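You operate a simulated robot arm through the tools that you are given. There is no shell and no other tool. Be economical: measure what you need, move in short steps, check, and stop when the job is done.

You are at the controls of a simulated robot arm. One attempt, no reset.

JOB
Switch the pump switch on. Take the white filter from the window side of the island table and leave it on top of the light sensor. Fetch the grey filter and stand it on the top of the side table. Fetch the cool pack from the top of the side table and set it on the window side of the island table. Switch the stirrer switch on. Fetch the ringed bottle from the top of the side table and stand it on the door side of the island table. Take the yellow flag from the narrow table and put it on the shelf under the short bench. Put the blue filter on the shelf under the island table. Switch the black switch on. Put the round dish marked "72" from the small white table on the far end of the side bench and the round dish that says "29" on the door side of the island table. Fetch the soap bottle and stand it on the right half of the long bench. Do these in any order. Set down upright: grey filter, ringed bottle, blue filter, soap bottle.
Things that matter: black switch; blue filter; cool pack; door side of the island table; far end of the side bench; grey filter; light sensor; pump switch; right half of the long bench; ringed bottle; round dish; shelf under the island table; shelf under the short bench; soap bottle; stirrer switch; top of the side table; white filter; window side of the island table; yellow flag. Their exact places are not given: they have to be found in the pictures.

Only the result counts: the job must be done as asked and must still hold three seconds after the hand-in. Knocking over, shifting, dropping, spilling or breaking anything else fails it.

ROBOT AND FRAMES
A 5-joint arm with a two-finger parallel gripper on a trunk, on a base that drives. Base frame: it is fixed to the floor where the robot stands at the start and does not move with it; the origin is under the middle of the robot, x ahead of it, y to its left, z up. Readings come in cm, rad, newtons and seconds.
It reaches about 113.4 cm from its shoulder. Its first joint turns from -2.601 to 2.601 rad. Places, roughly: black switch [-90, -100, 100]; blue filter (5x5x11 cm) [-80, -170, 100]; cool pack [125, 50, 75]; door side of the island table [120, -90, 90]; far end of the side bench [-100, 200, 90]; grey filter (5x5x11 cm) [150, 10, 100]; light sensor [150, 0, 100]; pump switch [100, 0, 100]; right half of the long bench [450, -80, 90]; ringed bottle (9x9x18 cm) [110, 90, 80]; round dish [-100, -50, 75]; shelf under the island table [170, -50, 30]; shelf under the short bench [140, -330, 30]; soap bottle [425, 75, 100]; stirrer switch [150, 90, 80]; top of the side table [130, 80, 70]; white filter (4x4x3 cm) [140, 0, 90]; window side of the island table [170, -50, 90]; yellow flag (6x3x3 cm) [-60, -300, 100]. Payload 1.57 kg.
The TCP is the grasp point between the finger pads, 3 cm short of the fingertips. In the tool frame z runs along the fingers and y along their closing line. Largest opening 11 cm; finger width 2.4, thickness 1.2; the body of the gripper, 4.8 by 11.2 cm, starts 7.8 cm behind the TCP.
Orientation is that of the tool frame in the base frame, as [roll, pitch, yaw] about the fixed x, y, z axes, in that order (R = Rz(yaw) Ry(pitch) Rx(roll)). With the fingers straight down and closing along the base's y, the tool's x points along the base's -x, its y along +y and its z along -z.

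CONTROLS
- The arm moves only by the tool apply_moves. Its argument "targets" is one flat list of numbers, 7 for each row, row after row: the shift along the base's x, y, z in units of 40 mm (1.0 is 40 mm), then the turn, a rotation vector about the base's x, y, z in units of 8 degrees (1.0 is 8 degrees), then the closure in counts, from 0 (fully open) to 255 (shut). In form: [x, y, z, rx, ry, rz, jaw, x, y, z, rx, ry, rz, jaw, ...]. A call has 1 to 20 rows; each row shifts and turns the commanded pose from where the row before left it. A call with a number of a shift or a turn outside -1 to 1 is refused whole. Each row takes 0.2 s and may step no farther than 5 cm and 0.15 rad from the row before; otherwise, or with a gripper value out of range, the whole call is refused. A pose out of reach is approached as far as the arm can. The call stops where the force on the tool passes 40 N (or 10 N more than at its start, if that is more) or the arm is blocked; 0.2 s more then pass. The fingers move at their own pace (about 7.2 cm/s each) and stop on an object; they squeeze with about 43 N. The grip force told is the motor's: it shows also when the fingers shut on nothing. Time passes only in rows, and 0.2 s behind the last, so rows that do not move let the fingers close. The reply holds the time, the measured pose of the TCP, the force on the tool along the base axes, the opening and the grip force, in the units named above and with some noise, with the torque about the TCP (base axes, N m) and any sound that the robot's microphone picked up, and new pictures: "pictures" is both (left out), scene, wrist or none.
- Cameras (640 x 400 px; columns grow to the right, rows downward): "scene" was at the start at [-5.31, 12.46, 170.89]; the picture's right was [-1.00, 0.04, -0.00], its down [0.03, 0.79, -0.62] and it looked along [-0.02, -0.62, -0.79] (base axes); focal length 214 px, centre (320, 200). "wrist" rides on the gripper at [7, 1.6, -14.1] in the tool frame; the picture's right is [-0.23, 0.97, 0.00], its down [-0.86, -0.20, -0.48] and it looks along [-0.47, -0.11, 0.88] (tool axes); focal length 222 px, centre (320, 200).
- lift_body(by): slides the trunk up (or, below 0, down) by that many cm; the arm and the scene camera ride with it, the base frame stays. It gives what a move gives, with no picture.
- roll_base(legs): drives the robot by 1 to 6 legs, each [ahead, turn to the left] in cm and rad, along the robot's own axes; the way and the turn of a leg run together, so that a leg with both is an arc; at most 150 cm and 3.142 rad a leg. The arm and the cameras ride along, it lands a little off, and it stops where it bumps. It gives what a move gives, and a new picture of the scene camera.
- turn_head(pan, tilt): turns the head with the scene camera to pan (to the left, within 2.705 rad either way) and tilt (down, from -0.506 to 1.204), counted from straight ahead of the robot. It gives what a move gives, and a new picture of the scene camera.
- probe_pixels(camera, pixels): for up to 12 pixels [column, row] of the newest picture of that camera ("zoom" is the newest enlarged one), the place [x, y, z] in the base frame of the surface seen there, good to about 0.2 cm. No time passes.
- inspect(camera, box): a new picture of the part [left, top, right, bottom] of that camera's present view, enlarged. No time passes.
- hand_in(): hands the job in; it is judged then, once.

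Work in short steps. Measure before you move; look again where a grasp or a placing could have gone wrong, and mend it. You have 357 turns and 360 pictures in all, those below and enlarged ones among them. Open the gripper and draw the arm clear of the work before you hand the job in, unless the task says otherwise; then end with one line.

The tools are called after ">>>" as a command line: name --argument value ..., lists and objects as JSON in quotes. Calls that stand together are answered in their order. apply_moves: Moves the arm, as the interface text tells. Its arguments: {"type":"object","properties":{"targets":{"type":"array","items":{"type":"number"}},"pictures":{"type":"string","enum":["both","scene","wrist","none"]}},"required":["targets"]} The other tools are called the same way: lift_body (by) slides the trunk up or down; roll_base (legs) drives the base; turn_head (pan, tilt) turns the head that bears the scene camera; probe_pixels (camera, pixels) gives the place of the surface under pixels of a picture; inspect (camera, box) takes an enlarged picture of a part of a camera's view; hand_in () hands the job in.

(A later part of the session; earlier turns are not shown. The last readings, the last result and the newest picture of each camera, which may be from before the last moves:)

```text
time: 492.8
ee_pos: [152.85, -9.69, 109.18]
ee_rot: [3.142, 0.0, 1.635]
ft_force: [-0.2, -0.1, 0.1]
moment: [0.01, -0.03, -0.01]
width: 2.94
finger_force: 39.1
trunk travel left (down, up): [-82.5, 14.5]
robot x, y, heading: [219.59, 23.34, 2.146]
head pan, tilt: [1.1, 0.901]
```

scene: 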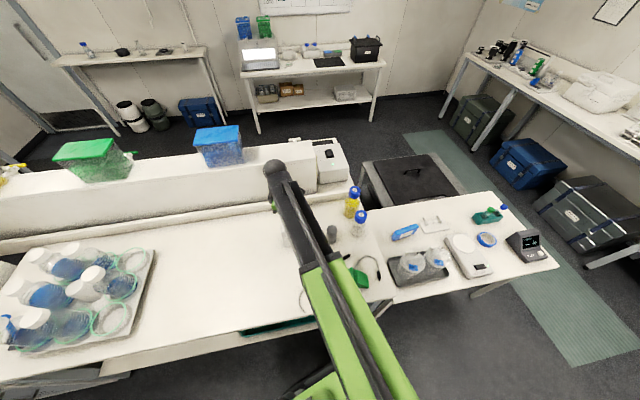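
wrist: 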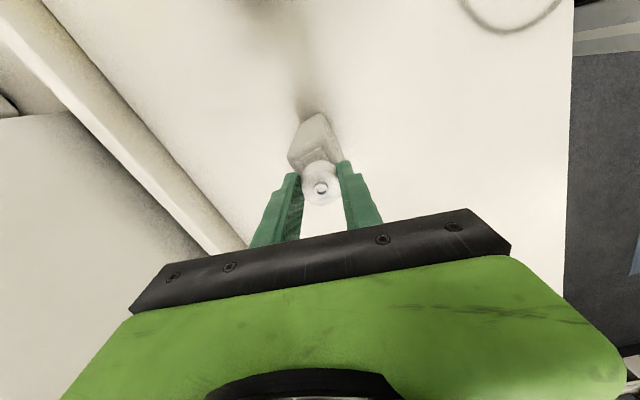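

I zoom the wrist view to check lateral alignment.

>>> inspect --camera "wrist" --box '[272, 105, 368, 215]'

>>> probe_pixels --camera "zoom" --pixels '[[250, 200], [280, 100], [330, 170], [220, 230], [380, 210], [320, 230]]'

```text
3.64 times, centred on (320, 160) of wrist
```

zoom: 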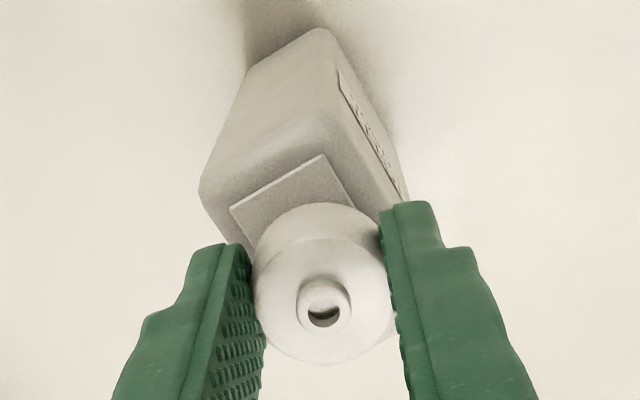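

```text
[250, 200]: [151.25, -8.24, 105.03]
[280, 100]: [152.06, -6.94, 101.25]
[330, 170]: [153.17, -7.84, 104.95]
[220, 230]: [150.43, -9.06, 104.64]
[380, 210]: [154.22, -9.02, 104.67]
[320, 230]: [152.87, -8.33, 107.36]
```

I shift -0.4 in x, lower to contact, and release gently.

>>> apply_moves --targets '[-0.1, 0.03, 0, 0, 0, 0, 255]' --pictures "none"

>>> lift_body --by -0.3

>>> lift_body --by -0.15

>>> apply_moves --targets '[0, 0, 0, 0, 0, 0, 255]' --pictures "none"

```text
time: 493.2
ee_pos: [152.29, -9.45, 109.15]
ee_rot: [3.142, -0.001, 1.636]
ft_force: [0.1, 0.8, 0.7]
moment: [-0.01, -0.02, 0.02]
width: 2.93
finger_force: 39.0
trunk travel left (down, up): [-82.5, 14.5]
robot x, y, heading: [219.44, 23.48, 2.15]
head pan, tilt: [1.1, 0.901]
```

```text
time: 493.7
ee_pos: [152.4, -9.54, 108.89]
ee_rot: [-3.139, 0.0, 1.635]
ft_force: [-0.8, 0.0, 0.1]
moment: [0.05, 0.01, 0.02]
width: 2.92
finger_force: 38.7
trunk travel left (down, up): [-82.2, 14.8]
robot x, y, heading: [219.37, 23.51, 2.154]
head pan, tilt: [1.1, 0.901]
```

```text
time: 494.2
ee_pos: [152.44, -9.46, 108.61]
ee_rot: [-3.14, -0.001, 1.635]
ft_force: [-0.2, -0.4, -0.1]
moment: [-0.01, -0.01, -0.02]
width: 2.91
finger_force: 38.5
trunk travel left (down, up): [-82.0, 15.0]
robot x, y, heading: [219.23, 23.55, 2.146]
head pan, tilt: [1.1, 0.901]
```

```text
time: 494.6
ee_pos: [152.38, -9.43, 108.69]
ee_rot: [-3.14, 0.001, 1.636]
ft_force: [0.6, 0.1, 0.5]
moment: [0.01, -0.04, -0.02]
width: 2.91
finger_force: 38.7
trunk travel left (down, up): [-82.0, 15.0]
robot x, y, heading: [219.59, 23.81, 2.151]
head pan, tilt: [1.1, 0.901]
```

>>> lift_body --by -0.12

>>> lift_body --by -0.12

```text
time: 495.1
ee_pos: [152.43, -9.55, 108.59]
ee_rot: [-3.141, -0.001, 1.636]
ft_force: [0.3, 0.0, 0.1]
moment: [0.05, -0.02, 0.01]
width: 2.91
finger_force: 38.9
trunk travel left (down, up): [-81.9, 15.1]
robot x, y, heading: [219.45, 23.09, 2.143]
head pan, tilt: [1.1, 0.901]
```

```text
time: 495.6
ee_pos: [152.34, -9.51, 108.45]
ee_rot: [-3.139, 0.003, 1.636]
ft_force: [-0.2, -0.9, 8.1]
moment: [-0.07, 0.07, 0.0]
width: 2.93
finger_force: 39.3
trunk travel left (down, up): [-81.8, 15.2]
robot x, y, heading: [219.6, 22.89, 2.146]
head pan, tilt: [1.1, 0.901]
```

Contact at 108.45. I open slowly to ~5 cm and lift away.

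>>> apply_moves --targets '[0, 0, 0, 0, 0, 0, 175, 0, 0, 0, 0, 0, 0, 150, 0, 0, 0, 0, 0, 0, 140, 0, 0, 0, 0, 0, 0, 140]' --pictures "wrist"

>>> lift_body --by 12

>>> apply_moves --targets '[-0.25, 0.95, 0, 0, 0, 0, 60, -0.25, 0.95, 0, 0, 0, 0, 60, -0.25, 0.95, 0, 0, 0, 0, 60, -0.25, 0.95, 0, 0, 0, 0, 60, -0.2, 0.9, 0, 0, 0, 0, 60]'

```text
time: 496.6
ee_pos: [152.5, -9.34, 108.43]
ee_rot: [-3.14, 0.0, 1.636]
ft_force: [-0.5, -0.7, -0.4]
moment: [0.03, -0.01, 0.04]
width: 4.98
finger_force: 0.1
trunk travel left (down, up): [-81.8, 15.2]
robot x, y, heading: [218.98, 23.23, 2.148]
head pan, tilt: [1.1, 0.901]
```

wrist: 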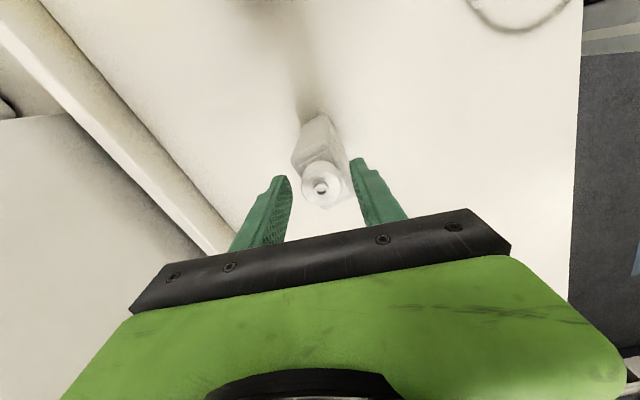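

```text
time: 498.1
ee_pos: [152.36, -9.49, 120.4]
ee_rot: [3.141, 0.0, 1.635]
ft_force: [0.6, 1.2, -0.1]
moment: [0.02, 0.01, 0.0]
width: 4.94
finger_force: 0.1
trunk travel left (down, up): [-93.8, 3.2]
robot x, y, heading: [219.86, 23.45, 2.141]
head pan, tilt: [1.1, 0.901]
```

```text
time: 499.3
ee_pos: [147.39, 9.5, 120.39]
ee_rot: [-3.142, 0.003, 1.637]
ft_force: [0.4, -0.3, 0.3]
moment: [0.0, 0.03, -0.01]
width: 8.42
finger_force: 0.0
trunk travel left (down, up): [-93.8, 3.2]
robot x, y, heading: [219.25, 23.35, 2.148]
head pan, tilt: [1.1, 0.901]
```

scene: 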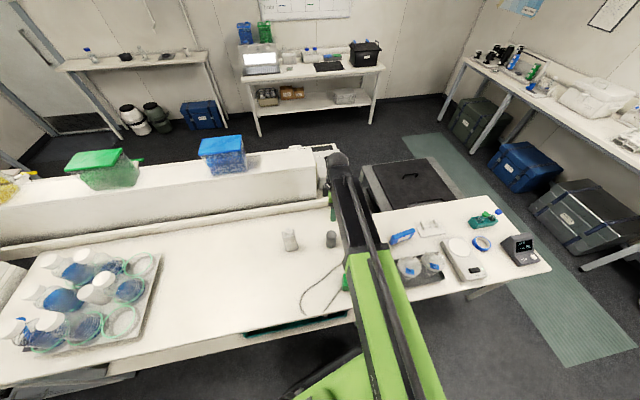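
wrist: 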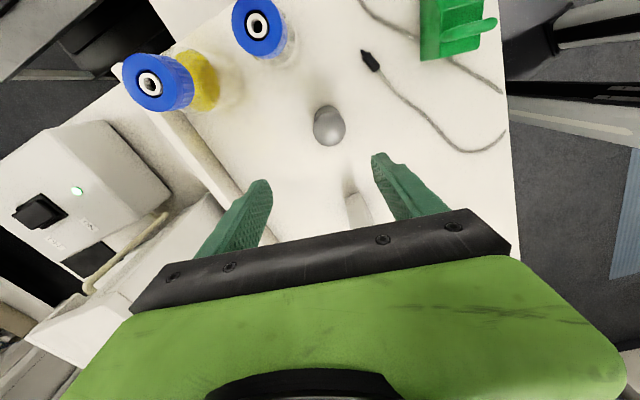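

I check the filter on the post and measure the grey filter.

>>> inspect --camera "scene" --box '[270, 215, 350, 265]'

>>> probe_pixels --camera "wrist" --pixels '[[329, 125], [313, 125], [346, 125], [329, 107], [329, 145], [370, 60], [260, 25], [155, 85]]'

```text
8.00 times, centred on (310, 240) of scene
```

zoom: 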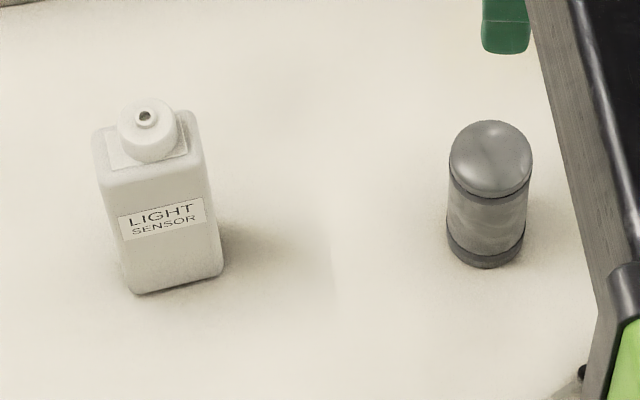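

```text
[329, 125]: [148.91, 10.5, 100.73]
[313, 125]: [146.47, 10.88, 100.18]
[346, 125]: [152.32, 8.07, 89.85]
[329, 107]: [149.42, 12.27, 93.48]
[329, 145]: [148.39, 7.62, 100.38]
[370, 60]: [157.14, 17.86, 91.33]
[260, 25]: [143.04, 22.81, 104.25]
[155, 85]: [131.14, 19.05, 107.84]
```

The white filter sits on the sensor. Now I centre on the grey filter (148.7,9.8), lower to TCP 97 and grip.

>>> apply_moves --targets '[0.32, 0.07, 0, 0, 0, 0, 60]' --pictures "none"

>>> lift_body --by -16

>>> apply_moves --targets '[0, 0, 0, 0, 0, 0, 60]' --pictures "wrist"

```text
time: 499.7
ee_pos: [148.82, 9.79, 120.43]
ee_rot: [-3.141, 0.0, 1.635]
ft_force: [-0.2, 1.2, 0.0]
moment: [0.01, -0.04, 0.01]
width: 8.42
finger_force: 0.1
trunk travel left (down, up): [-93.8, 3.2]
robot x, y, heading: [219.2, 23.31, 2.147]
head pan, tilt: [1.1, 0.901]
```

```text
time: 501.6
ee_pos: [148.67, 9.77, 104.46]
ee_rot: [-3.138, 0.0, 1.636]
ft_force: [-0.2, 0.4, -0.6]
moment: [0.02, 0.0, 0.04]
width: 8.43
finger_force: 0.0
trunk travel left (down, up): [-77.8, 19.2]
robot x, y, heading: [219.94, 23.12, 2.149]
head pan, tilt: [1.1, 0.901]
```

```text
time: 502.0
ee_pos: [148.71, 9.84, 104.5]
ee_rot: [-3.14, 0.001, 1.637]
ft_force: [-0.6, 0.5, 0.5]
moment: [0.0, -0.02, -0.01]
width: 8.41
finger_force: 0.0
trunk travel left (down, up): [-77.8, 19.2]
robot x, y, heading: [219.58, 23.37, 2.143]
head pan, tilt: [1.1, 0.901]
```

wrist: 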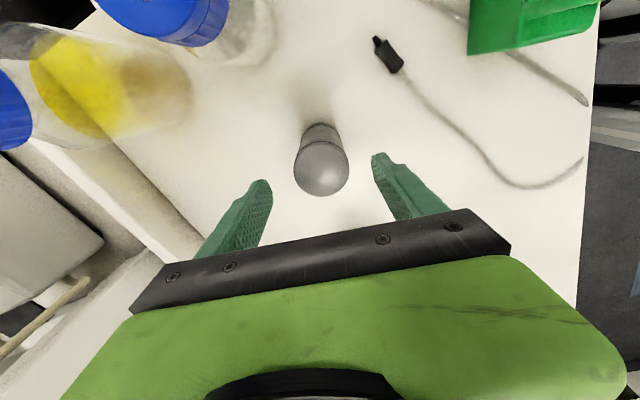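

Centred. I lower 7.5 and grip.

>>> lift_body --by -7.5

>>> apply_moves --targets '[0, 0, 0, 0, 0, 0, 255, 0, 0, 0, 0, 0, 0, 255, 0, 0, 0, 0, 0, 0, 255, 0, 0, 0, 0, 0, 0, 255]' --pictures "wrist"

>>> lift_body --by 24

>>> turn_head --pan 0.6 --tilt 0.9

>>> inspect --camera "scene" --box '[200, 130, 440, 280]'

```text
time: 503.1
ee_pos: [148.76, 9.8, 96.97]
ee_rot: [-3.141, -0.001, 1.635]
ft_force: [0.4, -0.3, 0.9]
moment: [-0.01, -0.01, 0.03]
width: 8.4
finger_force: 0.0
trunk travel left (down, up): [-70.3, 26.7]
robot x, y, heading: [219.27, 23.51, 2.144]
head pan, tilt: [1.1, 0.901]
```

```text
time: 504.1
ee_pos: [148.76, 9.84, 96.96]
ee_rot: [-3.14, 0.0, 1.635]
ft_force: [0.6, -0.1, 0.8]
moment: [-0.01, -0.07, 0.0]
width: 4.92
finger_force: 42.7
trunk travel left (down, up): [-70.3, 26.7]
robot x, y, heading: [219.64, 23.3, 2.145]
head pan, tilt: [1.1, 0.901]
```

wrist: 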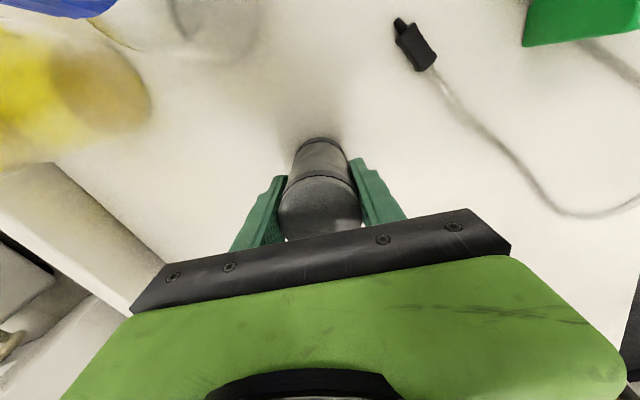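

```text
time: 506.6
ee_pos: [148.74, 9.82, 121.04]
ee_rot: [3.14, 0.0, 1.636]
ft_force: [-0.1, -0.5, -0.7]
moment: [0.03, -0.02, -0.03]
width: 4.88
finger_force: 43.0
trunk travel left (down, up): [-94.3, 2.7]
robot x, y, heading: [219.44, 23.44, 2.148]
head pan, tilt: [1.1, 0.901]
```

```text
time: 507.5
ee_pos: [148.78, 9.85, 120.94]
ee_rot: [3.14, 0.0, 1.635]
ft_force: [0.1, -0.1, -0.9]
moment: [-0.01, 0.03, 0.01]
width: 4.9
finger_force: 43.1
trunk travel left (down, up): [-94.3, 2.7]
robot x, y, heading: [219.33, 23.42, 2.145]
head pan, tilt: [0.6, 0.901]
```

scene: 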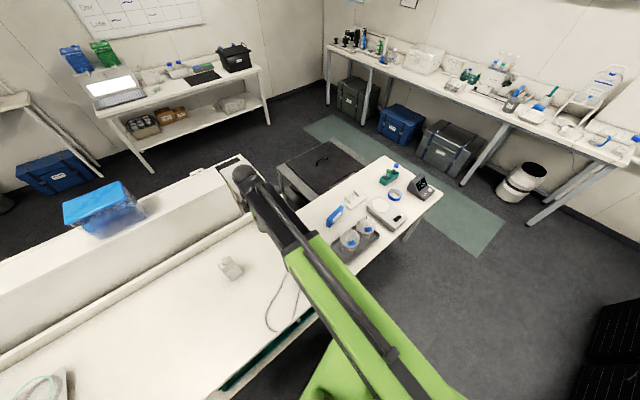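

```text
2.67 times, centred on (320, 205) of scene
```

zoom: 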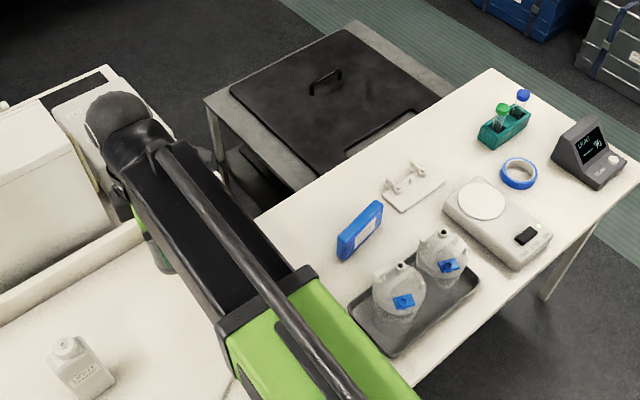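

I probe free spots and edges on the side table.

>>> probe_pixels --camera "zoom" --pixels '[[290, 230], [320, 270], [330, 205], [300, 210], [350, 240], [375, 210], [355, 320], [440, 300], [540, 262], [435, 165], [480, 160], [630, 190]]'

>>> probe_pixels --camera "scene" --pixels '[[320, 235], [330, 240], [345, 260], [400, 230], [440, 195], [385, 155], [420, 215]]'

```text
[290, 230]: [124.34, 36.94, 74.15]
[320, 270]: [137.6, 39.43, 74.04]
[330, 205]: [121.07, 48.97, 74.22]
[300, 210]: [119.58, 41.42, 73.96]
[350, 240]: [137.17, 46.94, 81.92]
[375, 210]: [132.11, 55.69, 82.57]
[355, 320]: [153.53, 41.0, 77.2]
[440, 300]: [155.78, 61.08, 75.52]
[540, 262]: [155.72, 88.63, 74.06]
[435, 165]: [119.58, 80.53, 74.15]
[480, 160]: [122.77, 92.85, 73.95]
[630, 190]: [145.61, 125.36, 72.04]
```

```text
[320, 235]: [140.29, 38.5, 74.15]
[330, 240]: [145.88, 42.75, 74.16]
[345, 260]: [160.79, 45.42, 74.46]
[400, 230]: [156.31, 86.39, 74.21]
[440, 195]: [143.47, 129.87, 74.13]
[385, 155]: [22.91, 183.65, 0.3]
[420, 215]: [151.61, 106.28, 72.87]
```

Free spot at (140,39) on the side table. I shift the robot north to about (214,72) for a clean approach.

>>> roll_base --legs '[[0, -0.46], [48, 0]]'

>>> turn_head --pan 1.5 --tilt 0.9

>>> inspect --camera "scene" --box '[180, 120, 460, 295]'

```text
time: 511.7
ee_pos: [144.26, 90.06, 121.0]
ee_rot: [-3.14, 0.003, 1.18]
ft_force: [0.4, 0.6, -1.8]
moment: [0.03, -0.01, 0.0]
width: 4.91
finger_force: 43.1
trunk travel left (down, up): [-94.3, 2.7]
robot x, y, heading: [213.99, 71.05, 1.7]
head pan, tilt: [0.6, 0.901]
```

scene: 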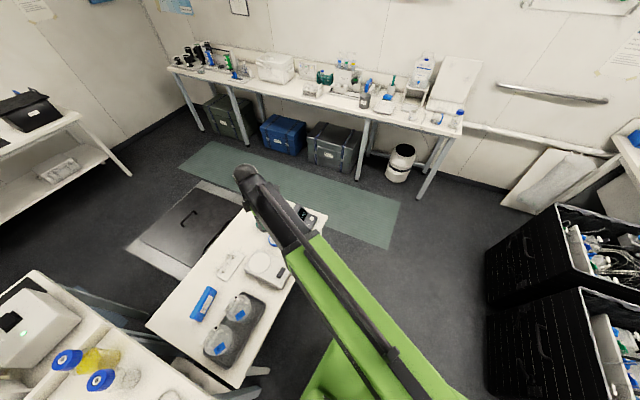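

```text
time: 512.9
ee_pos: [144.14, 90.12, 120.99]
ee_rot: [3.14, 0.001, 1.18]
ft_force: [0.8, -0.1, -0.5]
moment: [0.02, 0.0, 0.01]
width: 4.88
finger_force: 43.1
trunk travel left (down, up): [-94.3, 2.7]
robot x, y, heading: [214.27, 70.98, 1.7]
head pan, tilt: [1.499, 0.901]
```

scene: 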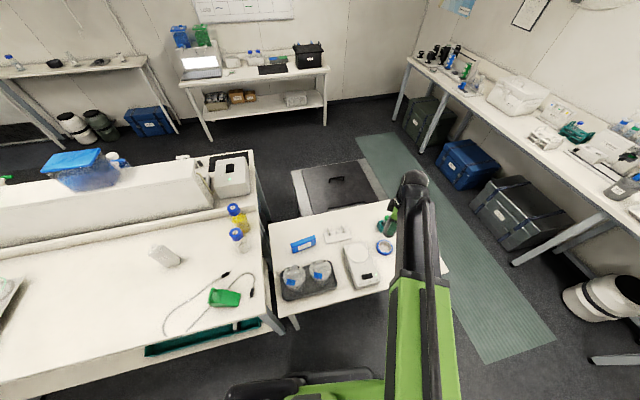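

```text
2.29 times, centred on (320, 208) of scene
```

zoom: 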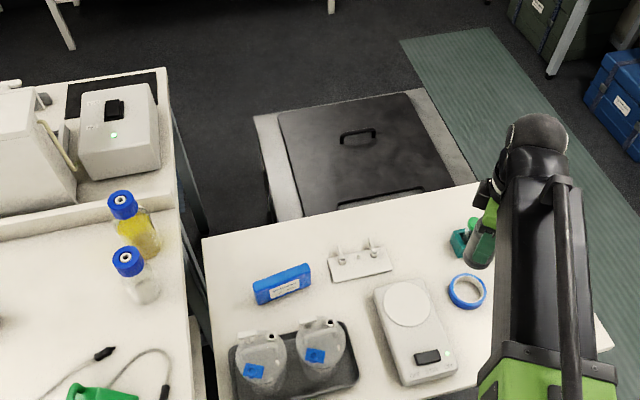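

I probe the gap between the cool pack and the island-side edge.

>>> probe_pixels --camera "zoom" --pixels '[[230, 310], [225, 280], [215, 300], [240, 325], [256, 300], [205, 250], [235, 265], [260, 255], [258, 290], [308, 268], [220, 330], [345, 330]]'

```text
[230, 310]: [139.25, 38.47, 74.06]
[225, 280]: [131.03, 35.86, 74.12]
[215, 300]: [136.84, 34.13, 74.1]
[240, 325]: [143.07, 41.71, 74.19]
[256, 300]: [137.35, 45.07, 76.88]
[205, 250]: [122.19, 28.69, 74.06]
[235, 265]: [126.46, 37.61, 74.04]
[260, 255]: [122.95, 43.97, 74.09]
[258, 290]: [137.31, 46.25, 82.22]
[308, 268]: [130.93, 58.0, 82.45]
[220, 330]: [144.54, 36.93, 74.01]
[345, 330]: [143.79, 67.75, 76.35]
```

I'll stand the grey filter at (133,38.5). Moving there at height.

>>> apply_moves --targets '[-0.215, -0.992, 0, 0, 0, 0, 255, -0.215, -0.992, 0, 0, 0, 0, 255, -0.215, -0.992, 0, 0, 0, 0, 255, -0.215, -0.992, 0, 0, 0, 0, 255, -0.215, -0.992, 0, 0, 0, 0, 255, -0.215, -0.992, 0, 0, 0, 0, 255, -0.215, -0.992, 0, 0, 0, 0, 255, -0.215, -0.992, 0, 0, 0, 0, 255, -0.215, -0.992, 0, 0, 0, 0, 255, -0.215, -0.992, 0, 0, 0, 0, 255, -0.215, -0.992, 0, 0, 0, 0, 255, -0.215, -0.992, 0, 0, 0, 0, 255, -0.215, -0.992, 0, 0, 0, 0, 255]' --pictures "none"

>>> lift_body --by -24

>>> apply_moves --targets '[0, 0, 0, 0, 0, 0, 255]'

>>> inspect --camera "scene" --box '[200, 130, 360, 230]'

```text
time: 515.7
ee_pos: [132.75, 38.25, 121.07]
ee_rot: [-3.139, 0.001, 1.18]
ft_force: [-0.6, -0.2, -0.6]
moment: [0.07, 0.02, -0.03]
width: 4.91
finger_force: 43.4
trunk travel left (down, up): [-94.3, 2.7]
robot x, y, heading: [213.67, 70.83, 1.695]
head pan, tilt: [1.499, 0.901]
```

```text
time: 518.2
ee_pos: [132.86, 38.49, 96.91]
ee_rot: [-3.141, -0.001, 1.182]
ft_force: [0.1, 0.2, -0.8]
moment: [0.0, -0.03, 0.0]
width: 4.89
finger_force: 43.5
trunk travel left (down, up): [-70.3, 26.7]
robot x, y, heading: [213.89, 71.03, 1.706]
head pan, tilt: [1.499, 0.901]
```

```text
time: 518.6
ee_pos: [132.79, 38.44, 96.95]
ee_rot: [3.141, 0.0, 1.179]
ft_force: [-0.7, 0.9, -1.4]
moment: [0.01, -0.01, -0.01]
width: 4.9
finger_force: 42.7
trunk travel left (down, up): [-70.3, 26.7]
robot x, y, heading: [213.96, 71.14, 1.698]
head pan, tilt: [1.499, 0.901]
```

scene: 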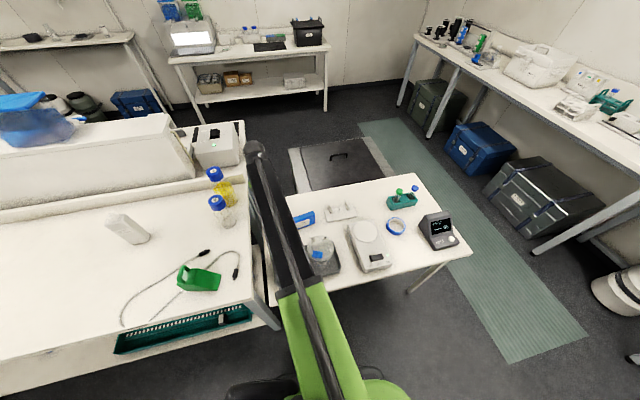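
wrist: 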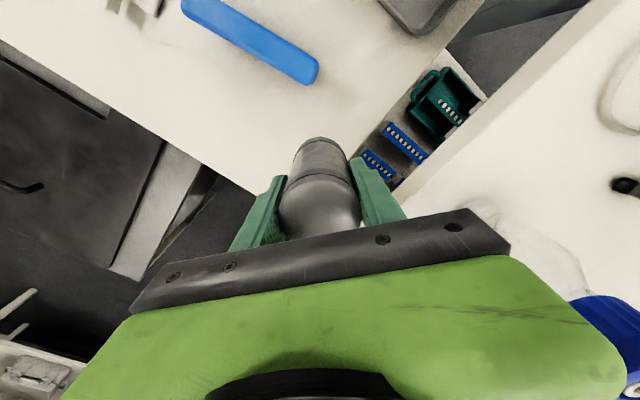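

```text
4.00 times, centred on (280, 180) of scene
```

zoom: 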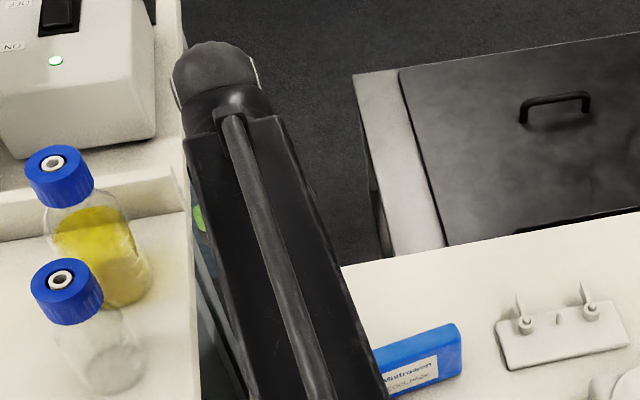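

I check the table edges around the filter in the wrist view.

>>> probe_pixels --camera "wrist" --pixels '[[280, 140], [250, 180], [230, 170], [350, 150], [370, 140], [300, 130], [320, 85], [320, 120], [260, 195], [360, 120], [440, 190]]'

```text
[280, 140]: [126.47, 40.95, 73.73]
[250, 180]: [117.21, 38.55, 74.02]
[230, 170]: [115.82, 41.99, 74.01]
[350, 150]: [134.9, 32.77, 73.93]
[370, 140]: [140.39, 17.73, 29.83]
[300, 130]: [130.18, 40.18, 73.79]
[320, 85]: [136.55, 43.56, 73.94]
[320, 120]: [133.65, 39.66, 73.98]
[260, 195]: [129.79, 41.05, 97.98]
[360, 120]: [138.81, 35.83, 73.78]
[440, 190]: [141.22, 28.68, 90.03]
```

The spot is well inside the table. I lower in steps to contact.

>>> lift_body --by -15.4

>>> lift_body --by -0.4

>>> lift_body --by -0.2

```text
time: 520.4
ee_pos: [132.88, 38.42, 81.44]
ee_rot: [-3.141, 0.001, 1.182]
ft_force: [-0.7, 0.5, -1.4]
moment: [-0.02, 0.01, 0.02]
width: 4.91
finger_force: 42.8
trunk travel left (down, up): [-54.9, 42.1]
robot x, y, heading: [213.93, 71.03, 1.702]
head pan, tilt: [1.499, 0.901]
```

```text
time: 520.9
ee_pos: [132.75, 38.4, 81.15]
ee_rot: [-3.141, 0.002, 1.18]
ft_force: [-2.3, -0.7, 8.6]
moment: [-0.07, 0.0, 0.01]
width: 4.86
finger_force: 42.9
trunk travel left (down, up): [-54.5, 42.5]
robot x, y, heading: [214.05, 71.26, 1.701]
head pan, tilt: [1.499, 0.901]
```

```text
time: 521.4
ee_pos: [132.95, 38.54, 81.14]
ee_rot: [-3.138, 0.002, 1.181]
ft_force: [-8.4, -1.8, 30.2]
moment: [0.0, 0.11, 0.07]
width: 4.89
finger_force: 43.4
trunk travel left (down, up): [-54.3, 42.7]
robot x, y, heading: [214.01, 71.25, 1.699]
head pan, tilt: [1.499, 0.901]
```

Contact. I ease up, release to ~7.5 cm, and lift off.

>>> lift_body --by 0.2

>>> apply_moves --targets '[0, 0, 0, 0, 0, 0, 120, 0, 0, 0, 0, 0, 0, 85, 0, 0, 0, 0, 0, 0, 85]' --pictures "wrist"

>>> lift_body --by 28

>>> apply_moves --targets '[0.1, 0.9, 0, 0, 0, 0, 0, 0.1, 0.9, 0, 0, 0, 0, 0, 0, 0.9, 0, 0, 0, 0, 0, 0, 0.6, 0, 0, 0, 0, 0]'

```text
time: 522.0
ee_pos: [132.96, 38.55, 81.17]
ee_rot: [-3.141, 0.0, 1.18]
ft_force: [-1.0, 2.2, 4.9]
moment: [0.14, 0.0, 0.03]
width: 4.9
finger_force: 43.0
trunk travel left (down, up): [-54.5, 42.5]
robot x, y, heading: [214.07, 71.53, 1.7]
head pan, tilt: [1.499, 0.901]
```

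```text
time: 522.8
ee_pos: [132.86, 38.43, 81.21]
ee_rot: [3.141, 0.0, 1.18]
ft_force: [-0.3, 0.0, -0.7]
moment: [-0.03, 0.01, -0.01]
width: 7.35
finger_force: 0.1
trunk travel left (down, up): [-54.5, 42.5]
robot x, y, heading: [213.76, 71.13, 1.697]
head pan, tilt: [1.499, 0.901]
```

wrist: 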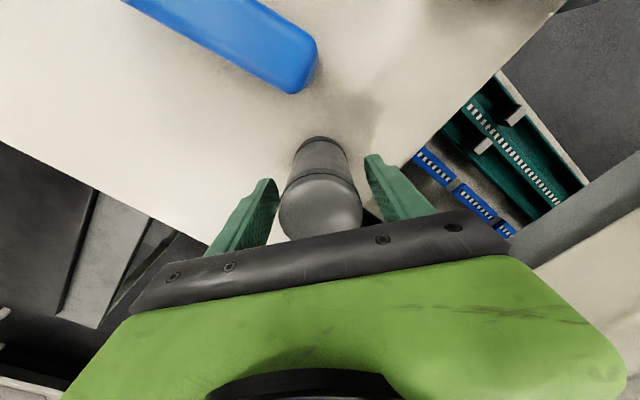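

```text
time: 525.6
ee_pos: [132.88, 38.48, 109.17]
ee_rot: [3.141, 0.001, 1.179]
ft_force: [0.0, 0.0, -0.2]
moment: [0.01, 0.02, 0.0]
width: 7.34
finger_force: 0.0
trunk travel left (down, up): [-82.5, 14.5]
robot x, y, heading: [213.9, 70.84, 1.697]
head pan, tilt: [1.499, 0.901]
```

```text
time: 526.6
ee_pos: [133.7, 51.64, 109.14]
ee_rot: [-3.141, 0.0, 1.179]
ft_force: [0.7, 0.4, -0.4]
moment: [0.01, -0.01, 0.02]
width: 10.99
finger_force: 0.1
trunk travel left (down, up): [-82.5, 14.5]
robot x, y, heading: [213.64, 70.78, 1.697]
head pan, tilt: [1.499, 0.901]
```

scene: 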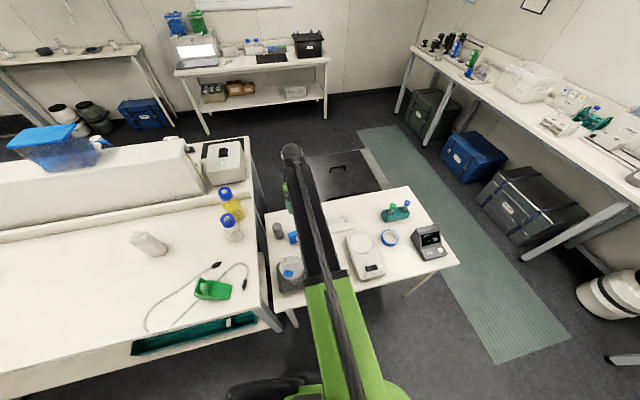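
wrist: 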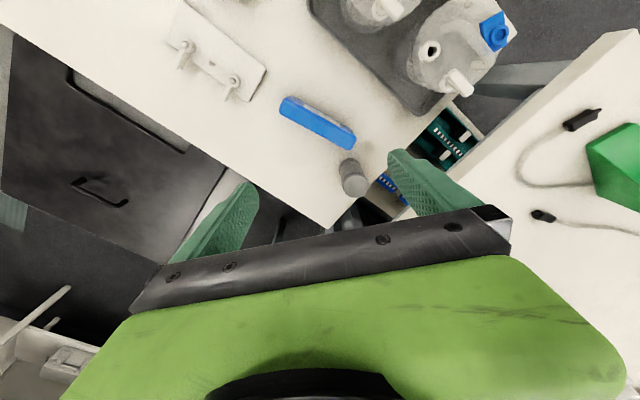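

The grey filter stands on the side table. Now I measure the cool pack (upright slab) in the wrist view.

>>> probe_pixels --camera "wrist" --pixels '[[286, 101], [352, 137], [318, 118], [283, 108], [348, 146], [312, 127], [326, 112], [290, 98]]'

>>> inspect --camera "wrist" --box '[256, 80, 384, 160]'

```text
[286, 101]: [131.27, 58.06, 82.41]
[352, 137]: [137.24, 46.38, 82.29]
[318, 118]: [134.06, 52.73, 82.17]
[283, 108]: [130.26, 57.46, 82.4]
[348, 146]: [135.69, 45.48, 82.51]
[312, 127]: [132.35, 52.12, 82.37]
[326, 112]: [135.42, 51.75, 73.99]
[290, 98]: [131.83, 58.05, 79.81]
```

```text
5.00 times, centred on (320, 120) of wrist
```

zoom: 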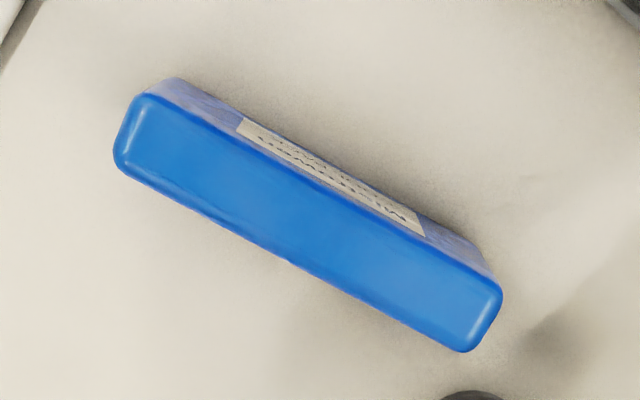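

The pack's ends are (130.6,58) and (136.6,45.6). I spin +48° so the jaws close across its thickness, and lower part-way.

>>> apply_moves --targets '[0, 0, 0, 0, 0, 1, 60, 0, 0, 0, 0, 0, 1, 60, 0, 0, 0, 0, 0, 1, 60, 0, 0, 0, 0, 0, 1, 60, 0, 0, 0, 0, 0, 1, 60, 0, 0.05, 0, 0, 0, 1, 60]' --pictures "none"

>>> lift_body --by -15

>>> apply_moves --targets '[0, 0, 0, 0, 0, 0, 60]' --pictures "wrist"

```text
time: 528.0
ee_pos: [133.75, 51.83, 109.11]
ee_rot: [3.141, 0.0, 2.02]
ft_force: [0.1, 0.5, 0.6]
moment: [0.02, 0.01, -0.01]
width: 8.45
finger_force: 0.0
trunk travel left (down, up): [-82.5, 14.5]
robot x, y, heading: [213.75, 71.15, 1.697]
head pan, tilt: [1.499, 0.901]
```

```text
time: 529.7
ee_pos: [133.67, 51.93, 94.15]
ee_rot: [3.141, -0.003, 2.017]
ft_force: [0.4, -0.7, -1.0]
moment: [0.02, -0.01, 0.02]
width: 8.38
finger_force: 0.1
trunk travel left (down, up): [-67.5, 29.5]
robot x, y, heading: [213.8, 71.44, 1.695]
head pan, tilt: [1.499, 0.901]
```

```text
time: 530.1
ee_pos: [133.66, 51.81, 94.11]
ee_rot: [-3.14, 0.002, 2.018]
ft_force: [-0.1, 0.0, 0.6]
moment: [0.0, 0.0, 0.02]
width: 8.39
finger_force: 0.1
trunk travel left (down, up): [-67.5, 29.5]
robot x, y, heading: [213.82, 71.05, 1.699]
head pan, tilt: [1.499, 0.901]
```

wrist: 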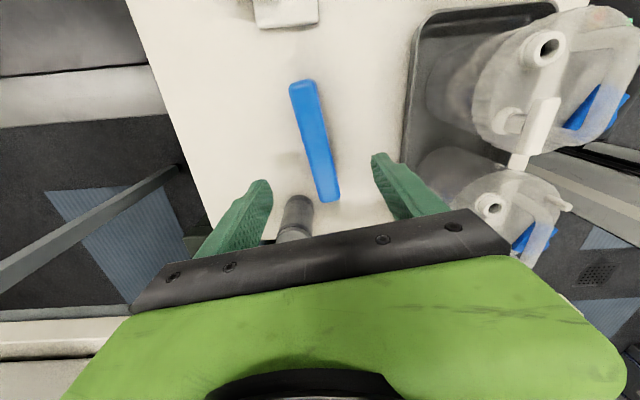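

Aligned. I narrow to 6 cm, lower to TCP 79.6 and grip.

>>> apply_moves --targets '[0, 0, 0, 0, 0, 0, 115, 0, 0, 0, 0, 0, 0, 115]' --pictures "none"

>>> lift_body --by -14.5

>>> apply_moves --targets '[0, 0, 0, 0, 0, 0, 255, 0, 0, 0, 0, 0, 0, 255, 0, 0, 0, 0, 0, 0, 255, 0, 0, 0, 0, 0, 0, 255]' --pictures "wrist"

>>> lift_body --by 40

>>> apply_moves --targets '[0, 0, 0, 0, 0, 0, 255]'

```text
time: 530.7
ee_pos: [133.7, 51.84, 94.23]
ee_rot: [3.14, 0.001, 2.017]
ft_force: [0.7, 0.9, -0.3]
moment: [-0.02, 0.01, -0.02]
width: 6.06
finger_force: 0.0
trunk travel left (down, up): [-67.5, 29.5]
robot x, y, heading: [213.97, 70.73, 1.697]
head pan, tilt: [1.499, 0.901]
```

```text
time: 532.4
ee_pos: [133.64, 51.84, 79.68]
ee_rot: [3.141, -0.001, 2.018]
ft_force: [1.3, -0.1, -0.4]
moment: [0.02, 0.0, 0.02]
width: 6.02
finger_force: 0.1
trunk travel left (down, up): [-53.0, 44.0]
robot x, y, heading: [213.97, 71.42, 1.697]
head pan, tilt: [1.499, 0.901]
```

```text
time: 533.4
ee_pos: [133.56, 51.91, 79.74]
ee_rot: [3.14, 0.0, 2.018]
ft_force: [0.3, 0.3, 0.2]
moment: [0.08, -0.05, -0.06]
width: 2.98
finger_force: 38.7
trunk travel left (down, up): [-53.0, 44.0]
robot x, y, heading: [213.87, 71.38, 1.697]
head pan, tilt: [1.499, 0.901]
```

wrist: 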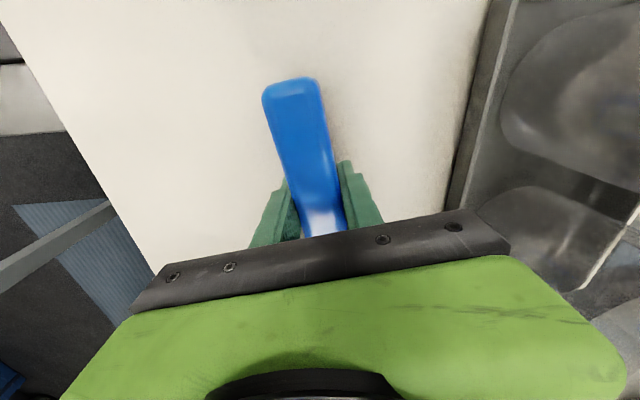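

```text
time: 537.3
ee_pos: [133.64, 51.87, 119.63]
ee_rot: [3.141, 0.0, 2.017]
ft_force: [-0.5, 0.5, -2.7]
moment: [0.04, -0.02, -0.01]
width: 2.97
finger_force: 39.2
trunk travel left (down, up): [-93.0, 4.0]
robot x, y, heading: [214.07, 71.04, 1.698]
head pan, tilt: [1.499, 0.901]
```

```text
time: 537.7
ee_pos: [133.71, 51.86, 119.66]
ee_rot: [-3.14, 0.0, 2.017]
ft_force: [0.2, 0.6, -3.2]
moment: [0.02, 0.01, 0.03]
width: 2.98
finger_force: 39.4
trunk travel left (down, up): [-93.0, 4.0]
robot x, y, heading: [213.96, 71.26, 1.697]
head pan, tilt: [1.499, 0.901]
```

scene: 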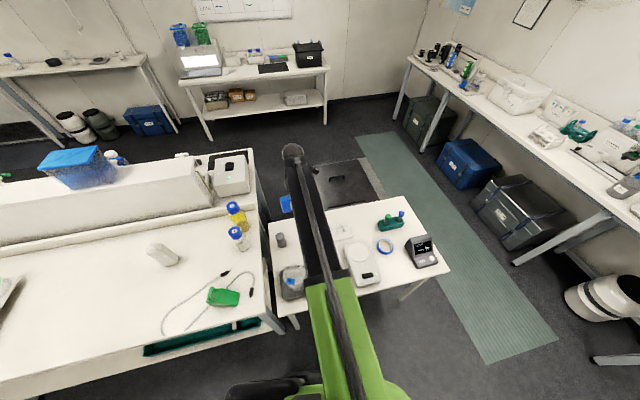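
wrist: 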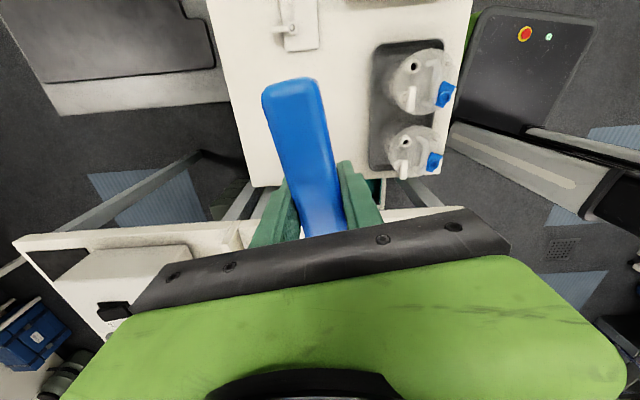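

Cool pack held. I retract a bit and reverse the robot along the aisle to about (225,-16).

>>> apply_moves --targets '[0.9, 0.1, 0, 0, 0, 0, 255, 0.9, 0.1, 0, 0, 0, 0, 255, 0.9, 0.1, 0, 0, 0, 0, 255, 0.9, 0.1, 0, 0, 0, 0, 255]' --pictures "none"

>>> roll_base --legs '[[-86, 0]]'

>>> apply_moves --targets '[0, 0, 0, 0, 0, 0, 255]' --pictures "wrist"

```text
time: 538.7
ee_pos: [147.97, 53.53, 119.73]
ee_rot: [-3.139, 0.001, 2.017]
ft_force: [0.2, -0.4, -3.0]
moment: [0.02, 0.01, -0.02]
width: 2.98
finger_force: 39.6
trunk travel left (down, up): [-93.0, 4.0]
robot x, y, heading: [213.8, 71.29, 1.7]
head pan, tilt: [1.499, 0.901]
```

```text
time: 543.2
ee_pos: [158.76, -30.89, 119.58]
ee_rot: [-3.14, 0.0, 2.019]
ft_force: [0.4, -0.3, -3.0]
moment: [0.04, -0.01, -0.02]
width: 2.96
finger_force: 39.0
trunk travel left (down, up): [-93.0, 4.0]
robot x, y, heading: [224.53, -12.85, 1.702]
head pan, tilt: [1.499, 0.901]
```

scene: 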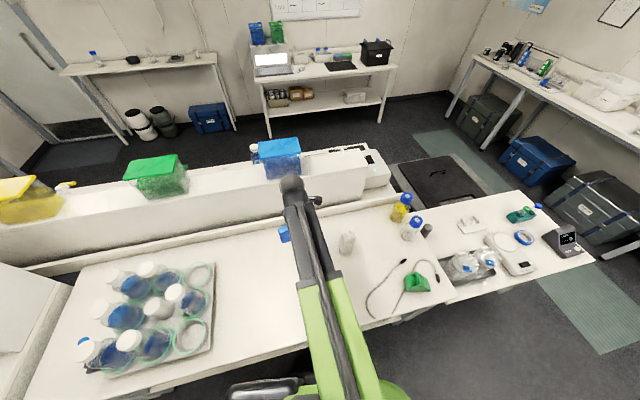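

```text
time: 543.6
ee_pos: [158.75, -30.84, 119.68]
ee_rot: [-3.141, 0.0, 2.02]
ft_force: [-1.3, -0.4, -3.7]
moment: [0.0, 0.02, 0.03]
width: 3.0
finger_force: 39.1
trunk travel left (down, up): [-93.0, 4.0]
robot x, y, heading: [224.57, -13.2, 1.695]
head pan, tilt: [1.499, 0.901]
```

wrist: 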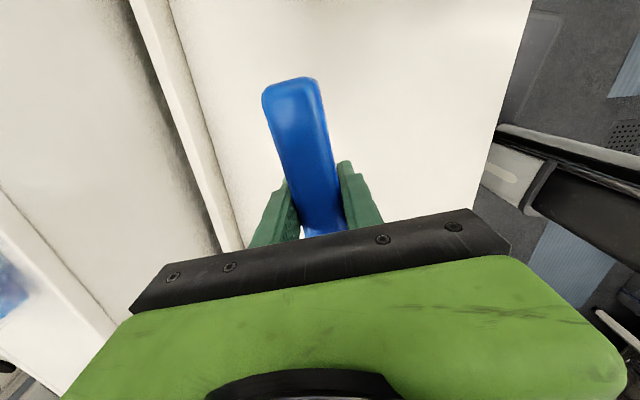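

The spot (158.7,-30.8) is free. I lower to contact.

>>> lift_body --by -23.4

>>> lift_body --by -0.35

>>> lift_body --by -0.25

```text
time: 546.0
ee_pos: [158.79, -30.75, 96.3]
ee_rot: [3.14, -0.001, 2.02]
ft_force: [0.2, 0.5, -2.3]
moment: [0.02, -0.01, -0.04]
width: 2.99
finger_force: 39.1
trunk travel left (down, up): [-69.6, 27.4]
robot x, y, heading: [224.48, -12.77, 1.699]
head pan, tilt: [1.499, 0.901]
```

```text
time: 546.5
ee_pos: [158.77, -30.82, 95.9]
ee_rot: [-3.139, 0.001, 2.019]
ft_force: [0.8, 0.5, -3.4]
moment: [0.01, -0.03, 0.0]
width: 2.98
finger_force: 39.1
trunk travel left (down, up): [-69.2, 27.8]
robot x, y, heading: [224.82, -12.72, 1.701]
head pan, tilt: [1.499, 0.901]
```

```text
time: 547.1
ee_pos: [158.78, -30.84, 95.71]
ee_rot: [3.141, 0.0, 2.02]
ft_force: [-0.2, 0.1, 0.8]
moment: [0.04, -0.05, -0.01]
width: 2.95
finger_force: 39.1
trunk travel left (down, up): [-69.0, 28.0]
robot x, y, heading: [224.26, -12.94, 1.698]
head pan, tilt: [1.499, 0.901]
```

Contact begins. I release and lift away.

>>> apply_moves --targets '[0, 0, 0, 0, 0, 0, 175, 0, 0, 0, 0, 0, 0, 140, 0, 0, 0, 0, 0, 0, 130]' --pictures "wrist"

>>> lift_body --by 25

>>> apply_moves --targets '[0.3, 0.9, 0, 0, 0, 0, 130, 0.3, 0.9, 0, 0, 0, 0, 130, 0.3, 0.9, 0, 0, 0, 0, 130, 0.3, 0.9, 0, 0, 0, 0, 130, 0.3, 0.9, 0, 0, 0, 0, 130, 0.4, 0.85, 0, 0, 0, 0, 0, 0.4, 0.85, 0, 0, 0, 0, 0]'

>>> inspect --camera "scene" --box '[240, 180, 480, 330]'

```text
time: 547.9
ee_pos: [158.85, -30.91, 95.77]
ee_rot: [-3.14, 0.0, 2.019]
ft_force: [0.3, -0.4, -0.2]
moment: [-0.01, 0.04, 0.02]
width: 5.4
finger_force: 0.1
trunk travel left (down, up): [-69.0, 28.0]
robot x, y, heading: [224.47, -13.29, 1.7]
head pan, tilt: [1.499, 0.901]
```

wrist: 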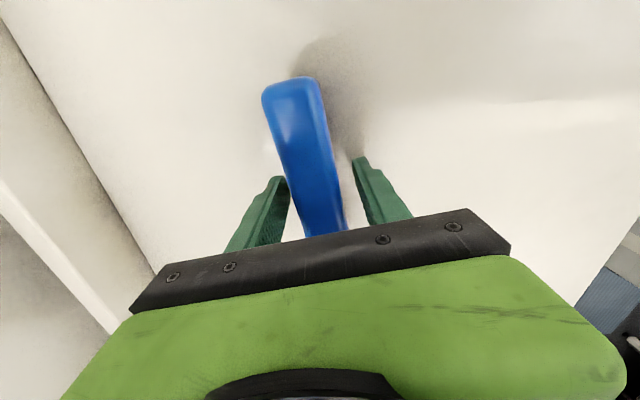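

```text
time: 550.5
ee_pos: [158.65, -30.83, 120.6]
ee_rot: [-3.14, -0.001, 2.02]
ft_force: [0.2, 0.4, 0.7]
moment: [-0.01, -0.02, 0.0]
width: 5.38
finger_force: 0.0
trunk travel left (down, up): [-94.0, 3.0]
robot x, y, heading: [224.4, -12.85, 1.702]
head pan, tilt: [1.499, 0.901]
```

```text
time: 552.0
ee_pos: [167.99, -6.09, 120.64]
ee_rot: [-3.139, 0.003, 2.019]
ft_force: [-0.1, 0.3, 0.2]
moment: [0.02, 0.03, -0.02]
width: 10.99
finger_force: 0.0
trunk travel left (down, up): [-94.0, 3.0]
robot x, y, heading: [224.97, -12.64, 1.694]
head pan, tilt: [1.499, 0.901]
```

scene: 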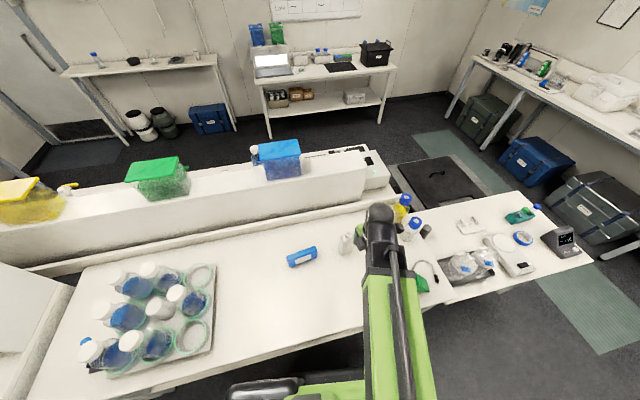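
wrist: 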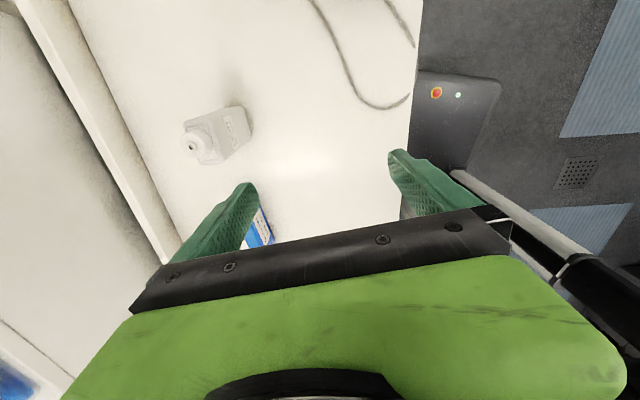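

```text
2.67 times, centred on (360, 255) of scene
```

zoom: 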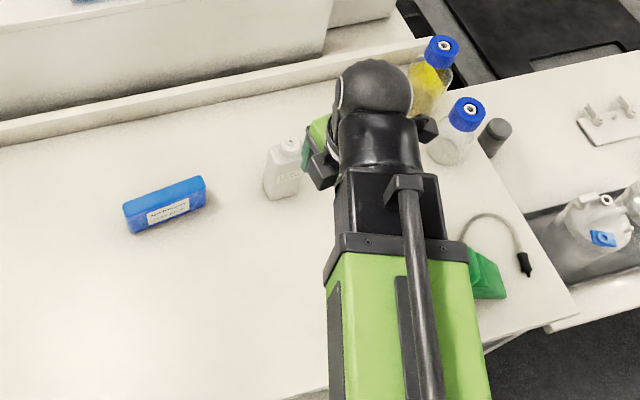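

Cool pack done. Last: the soap bottle on the long bench. I look toward +x.

>>> turn_head --pan -1.5 --tilt 0.5

>>> inspect --camera "scene" --box '[150, 100, 390, 250]'

>>> inspect --camera "scene" --box '[350, 100, 590, 250]'

```text
time: 554.6
ee_pos: [167.95, -6.23, 120.72]
ee_rot: [-3.141, -0.001, 2.019]
ft_force: [-0.3, 0.3, -0.4]
moment: [0.0, -0.01, 0.0]
width: 10.99
finger_force: 0.0
trunk travel left (down, up): [-94.0, 3.0]
robot x, y, heading: [224.86, -12.91, 1.697]
head pan, tilt: [-1.499, 0.499]
```

scene: 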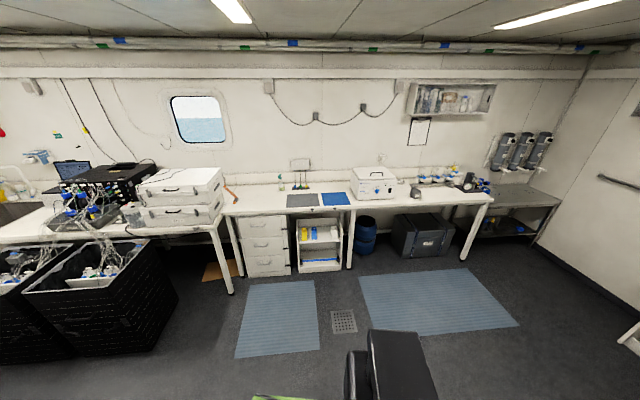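

```text
2.67 times, centred on (270, 175) of scene
```

zoom: 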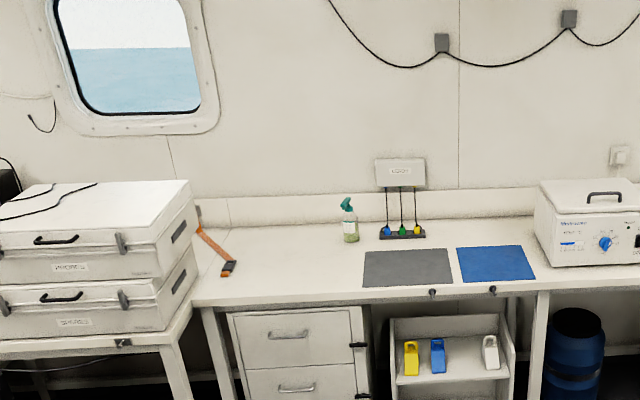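

```text
2.67 times, centred on (470, 175) of scene
```

zoom: 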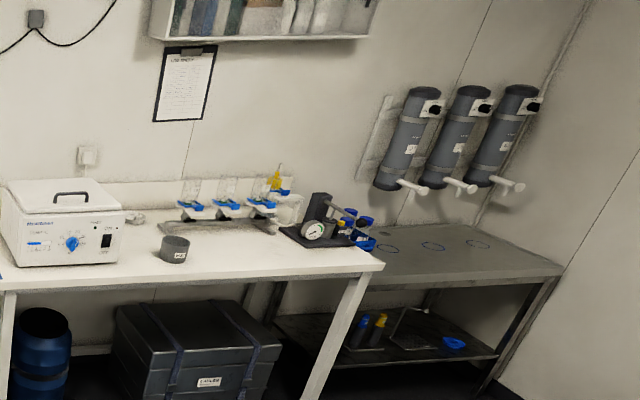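

I probe soap bottle, bench edges, and free places on the right half.

>>> probe_pixels --camera "zoom" --pixels '[[240, 262], [200, 270], [290, 260], [120, 275], [10, 285], [370, 265], [175, 245], [310, 230], [330, 390], [220, 235], [260, 245], [145, 255]]'

>>> probe_pixels --camera "scene" --pixels '[[281, 185], [282, 180], [225, 214], [350, 206], [300, 200], [336, 198], [280, 205], [230, 200], [233, 293], [350, 268], [320, 205], [373, 190]]'

>>> inspect --camera "scene" --box '[258, 165, 306, 195]'

```text
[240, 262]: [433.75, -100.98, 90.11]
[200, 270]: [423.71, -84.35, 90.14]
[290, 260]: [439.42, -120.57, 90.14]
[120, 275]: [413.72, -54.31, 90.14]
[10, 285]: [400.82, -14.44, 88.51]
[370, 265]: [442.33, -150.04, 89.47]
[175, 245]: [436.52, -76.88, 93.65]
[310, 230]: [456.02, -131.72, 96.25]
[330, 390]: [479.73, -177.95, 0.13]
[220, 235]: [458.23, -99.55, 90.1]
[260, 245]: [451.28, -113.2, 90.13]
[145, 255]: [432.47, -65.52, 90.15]
```

```text
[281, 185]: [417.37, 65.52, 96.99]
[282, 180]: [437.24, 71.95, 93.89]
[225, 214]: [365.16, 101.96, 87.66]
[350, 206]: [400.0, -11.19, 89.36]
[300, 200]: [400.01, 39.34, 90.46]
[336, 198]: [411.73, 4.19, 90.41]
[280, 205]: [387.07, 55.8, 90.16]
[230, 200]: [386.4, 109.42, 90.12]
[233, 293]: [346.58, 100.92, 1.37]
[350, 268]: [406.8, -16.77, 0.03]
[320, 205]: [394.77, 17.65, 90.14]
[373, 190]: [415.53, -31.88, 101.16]
```

```text
13.33 times, centred on (282, 180) of scene
```

zoom: 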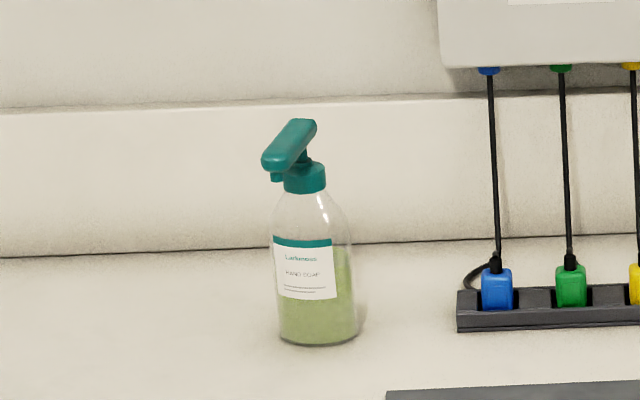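

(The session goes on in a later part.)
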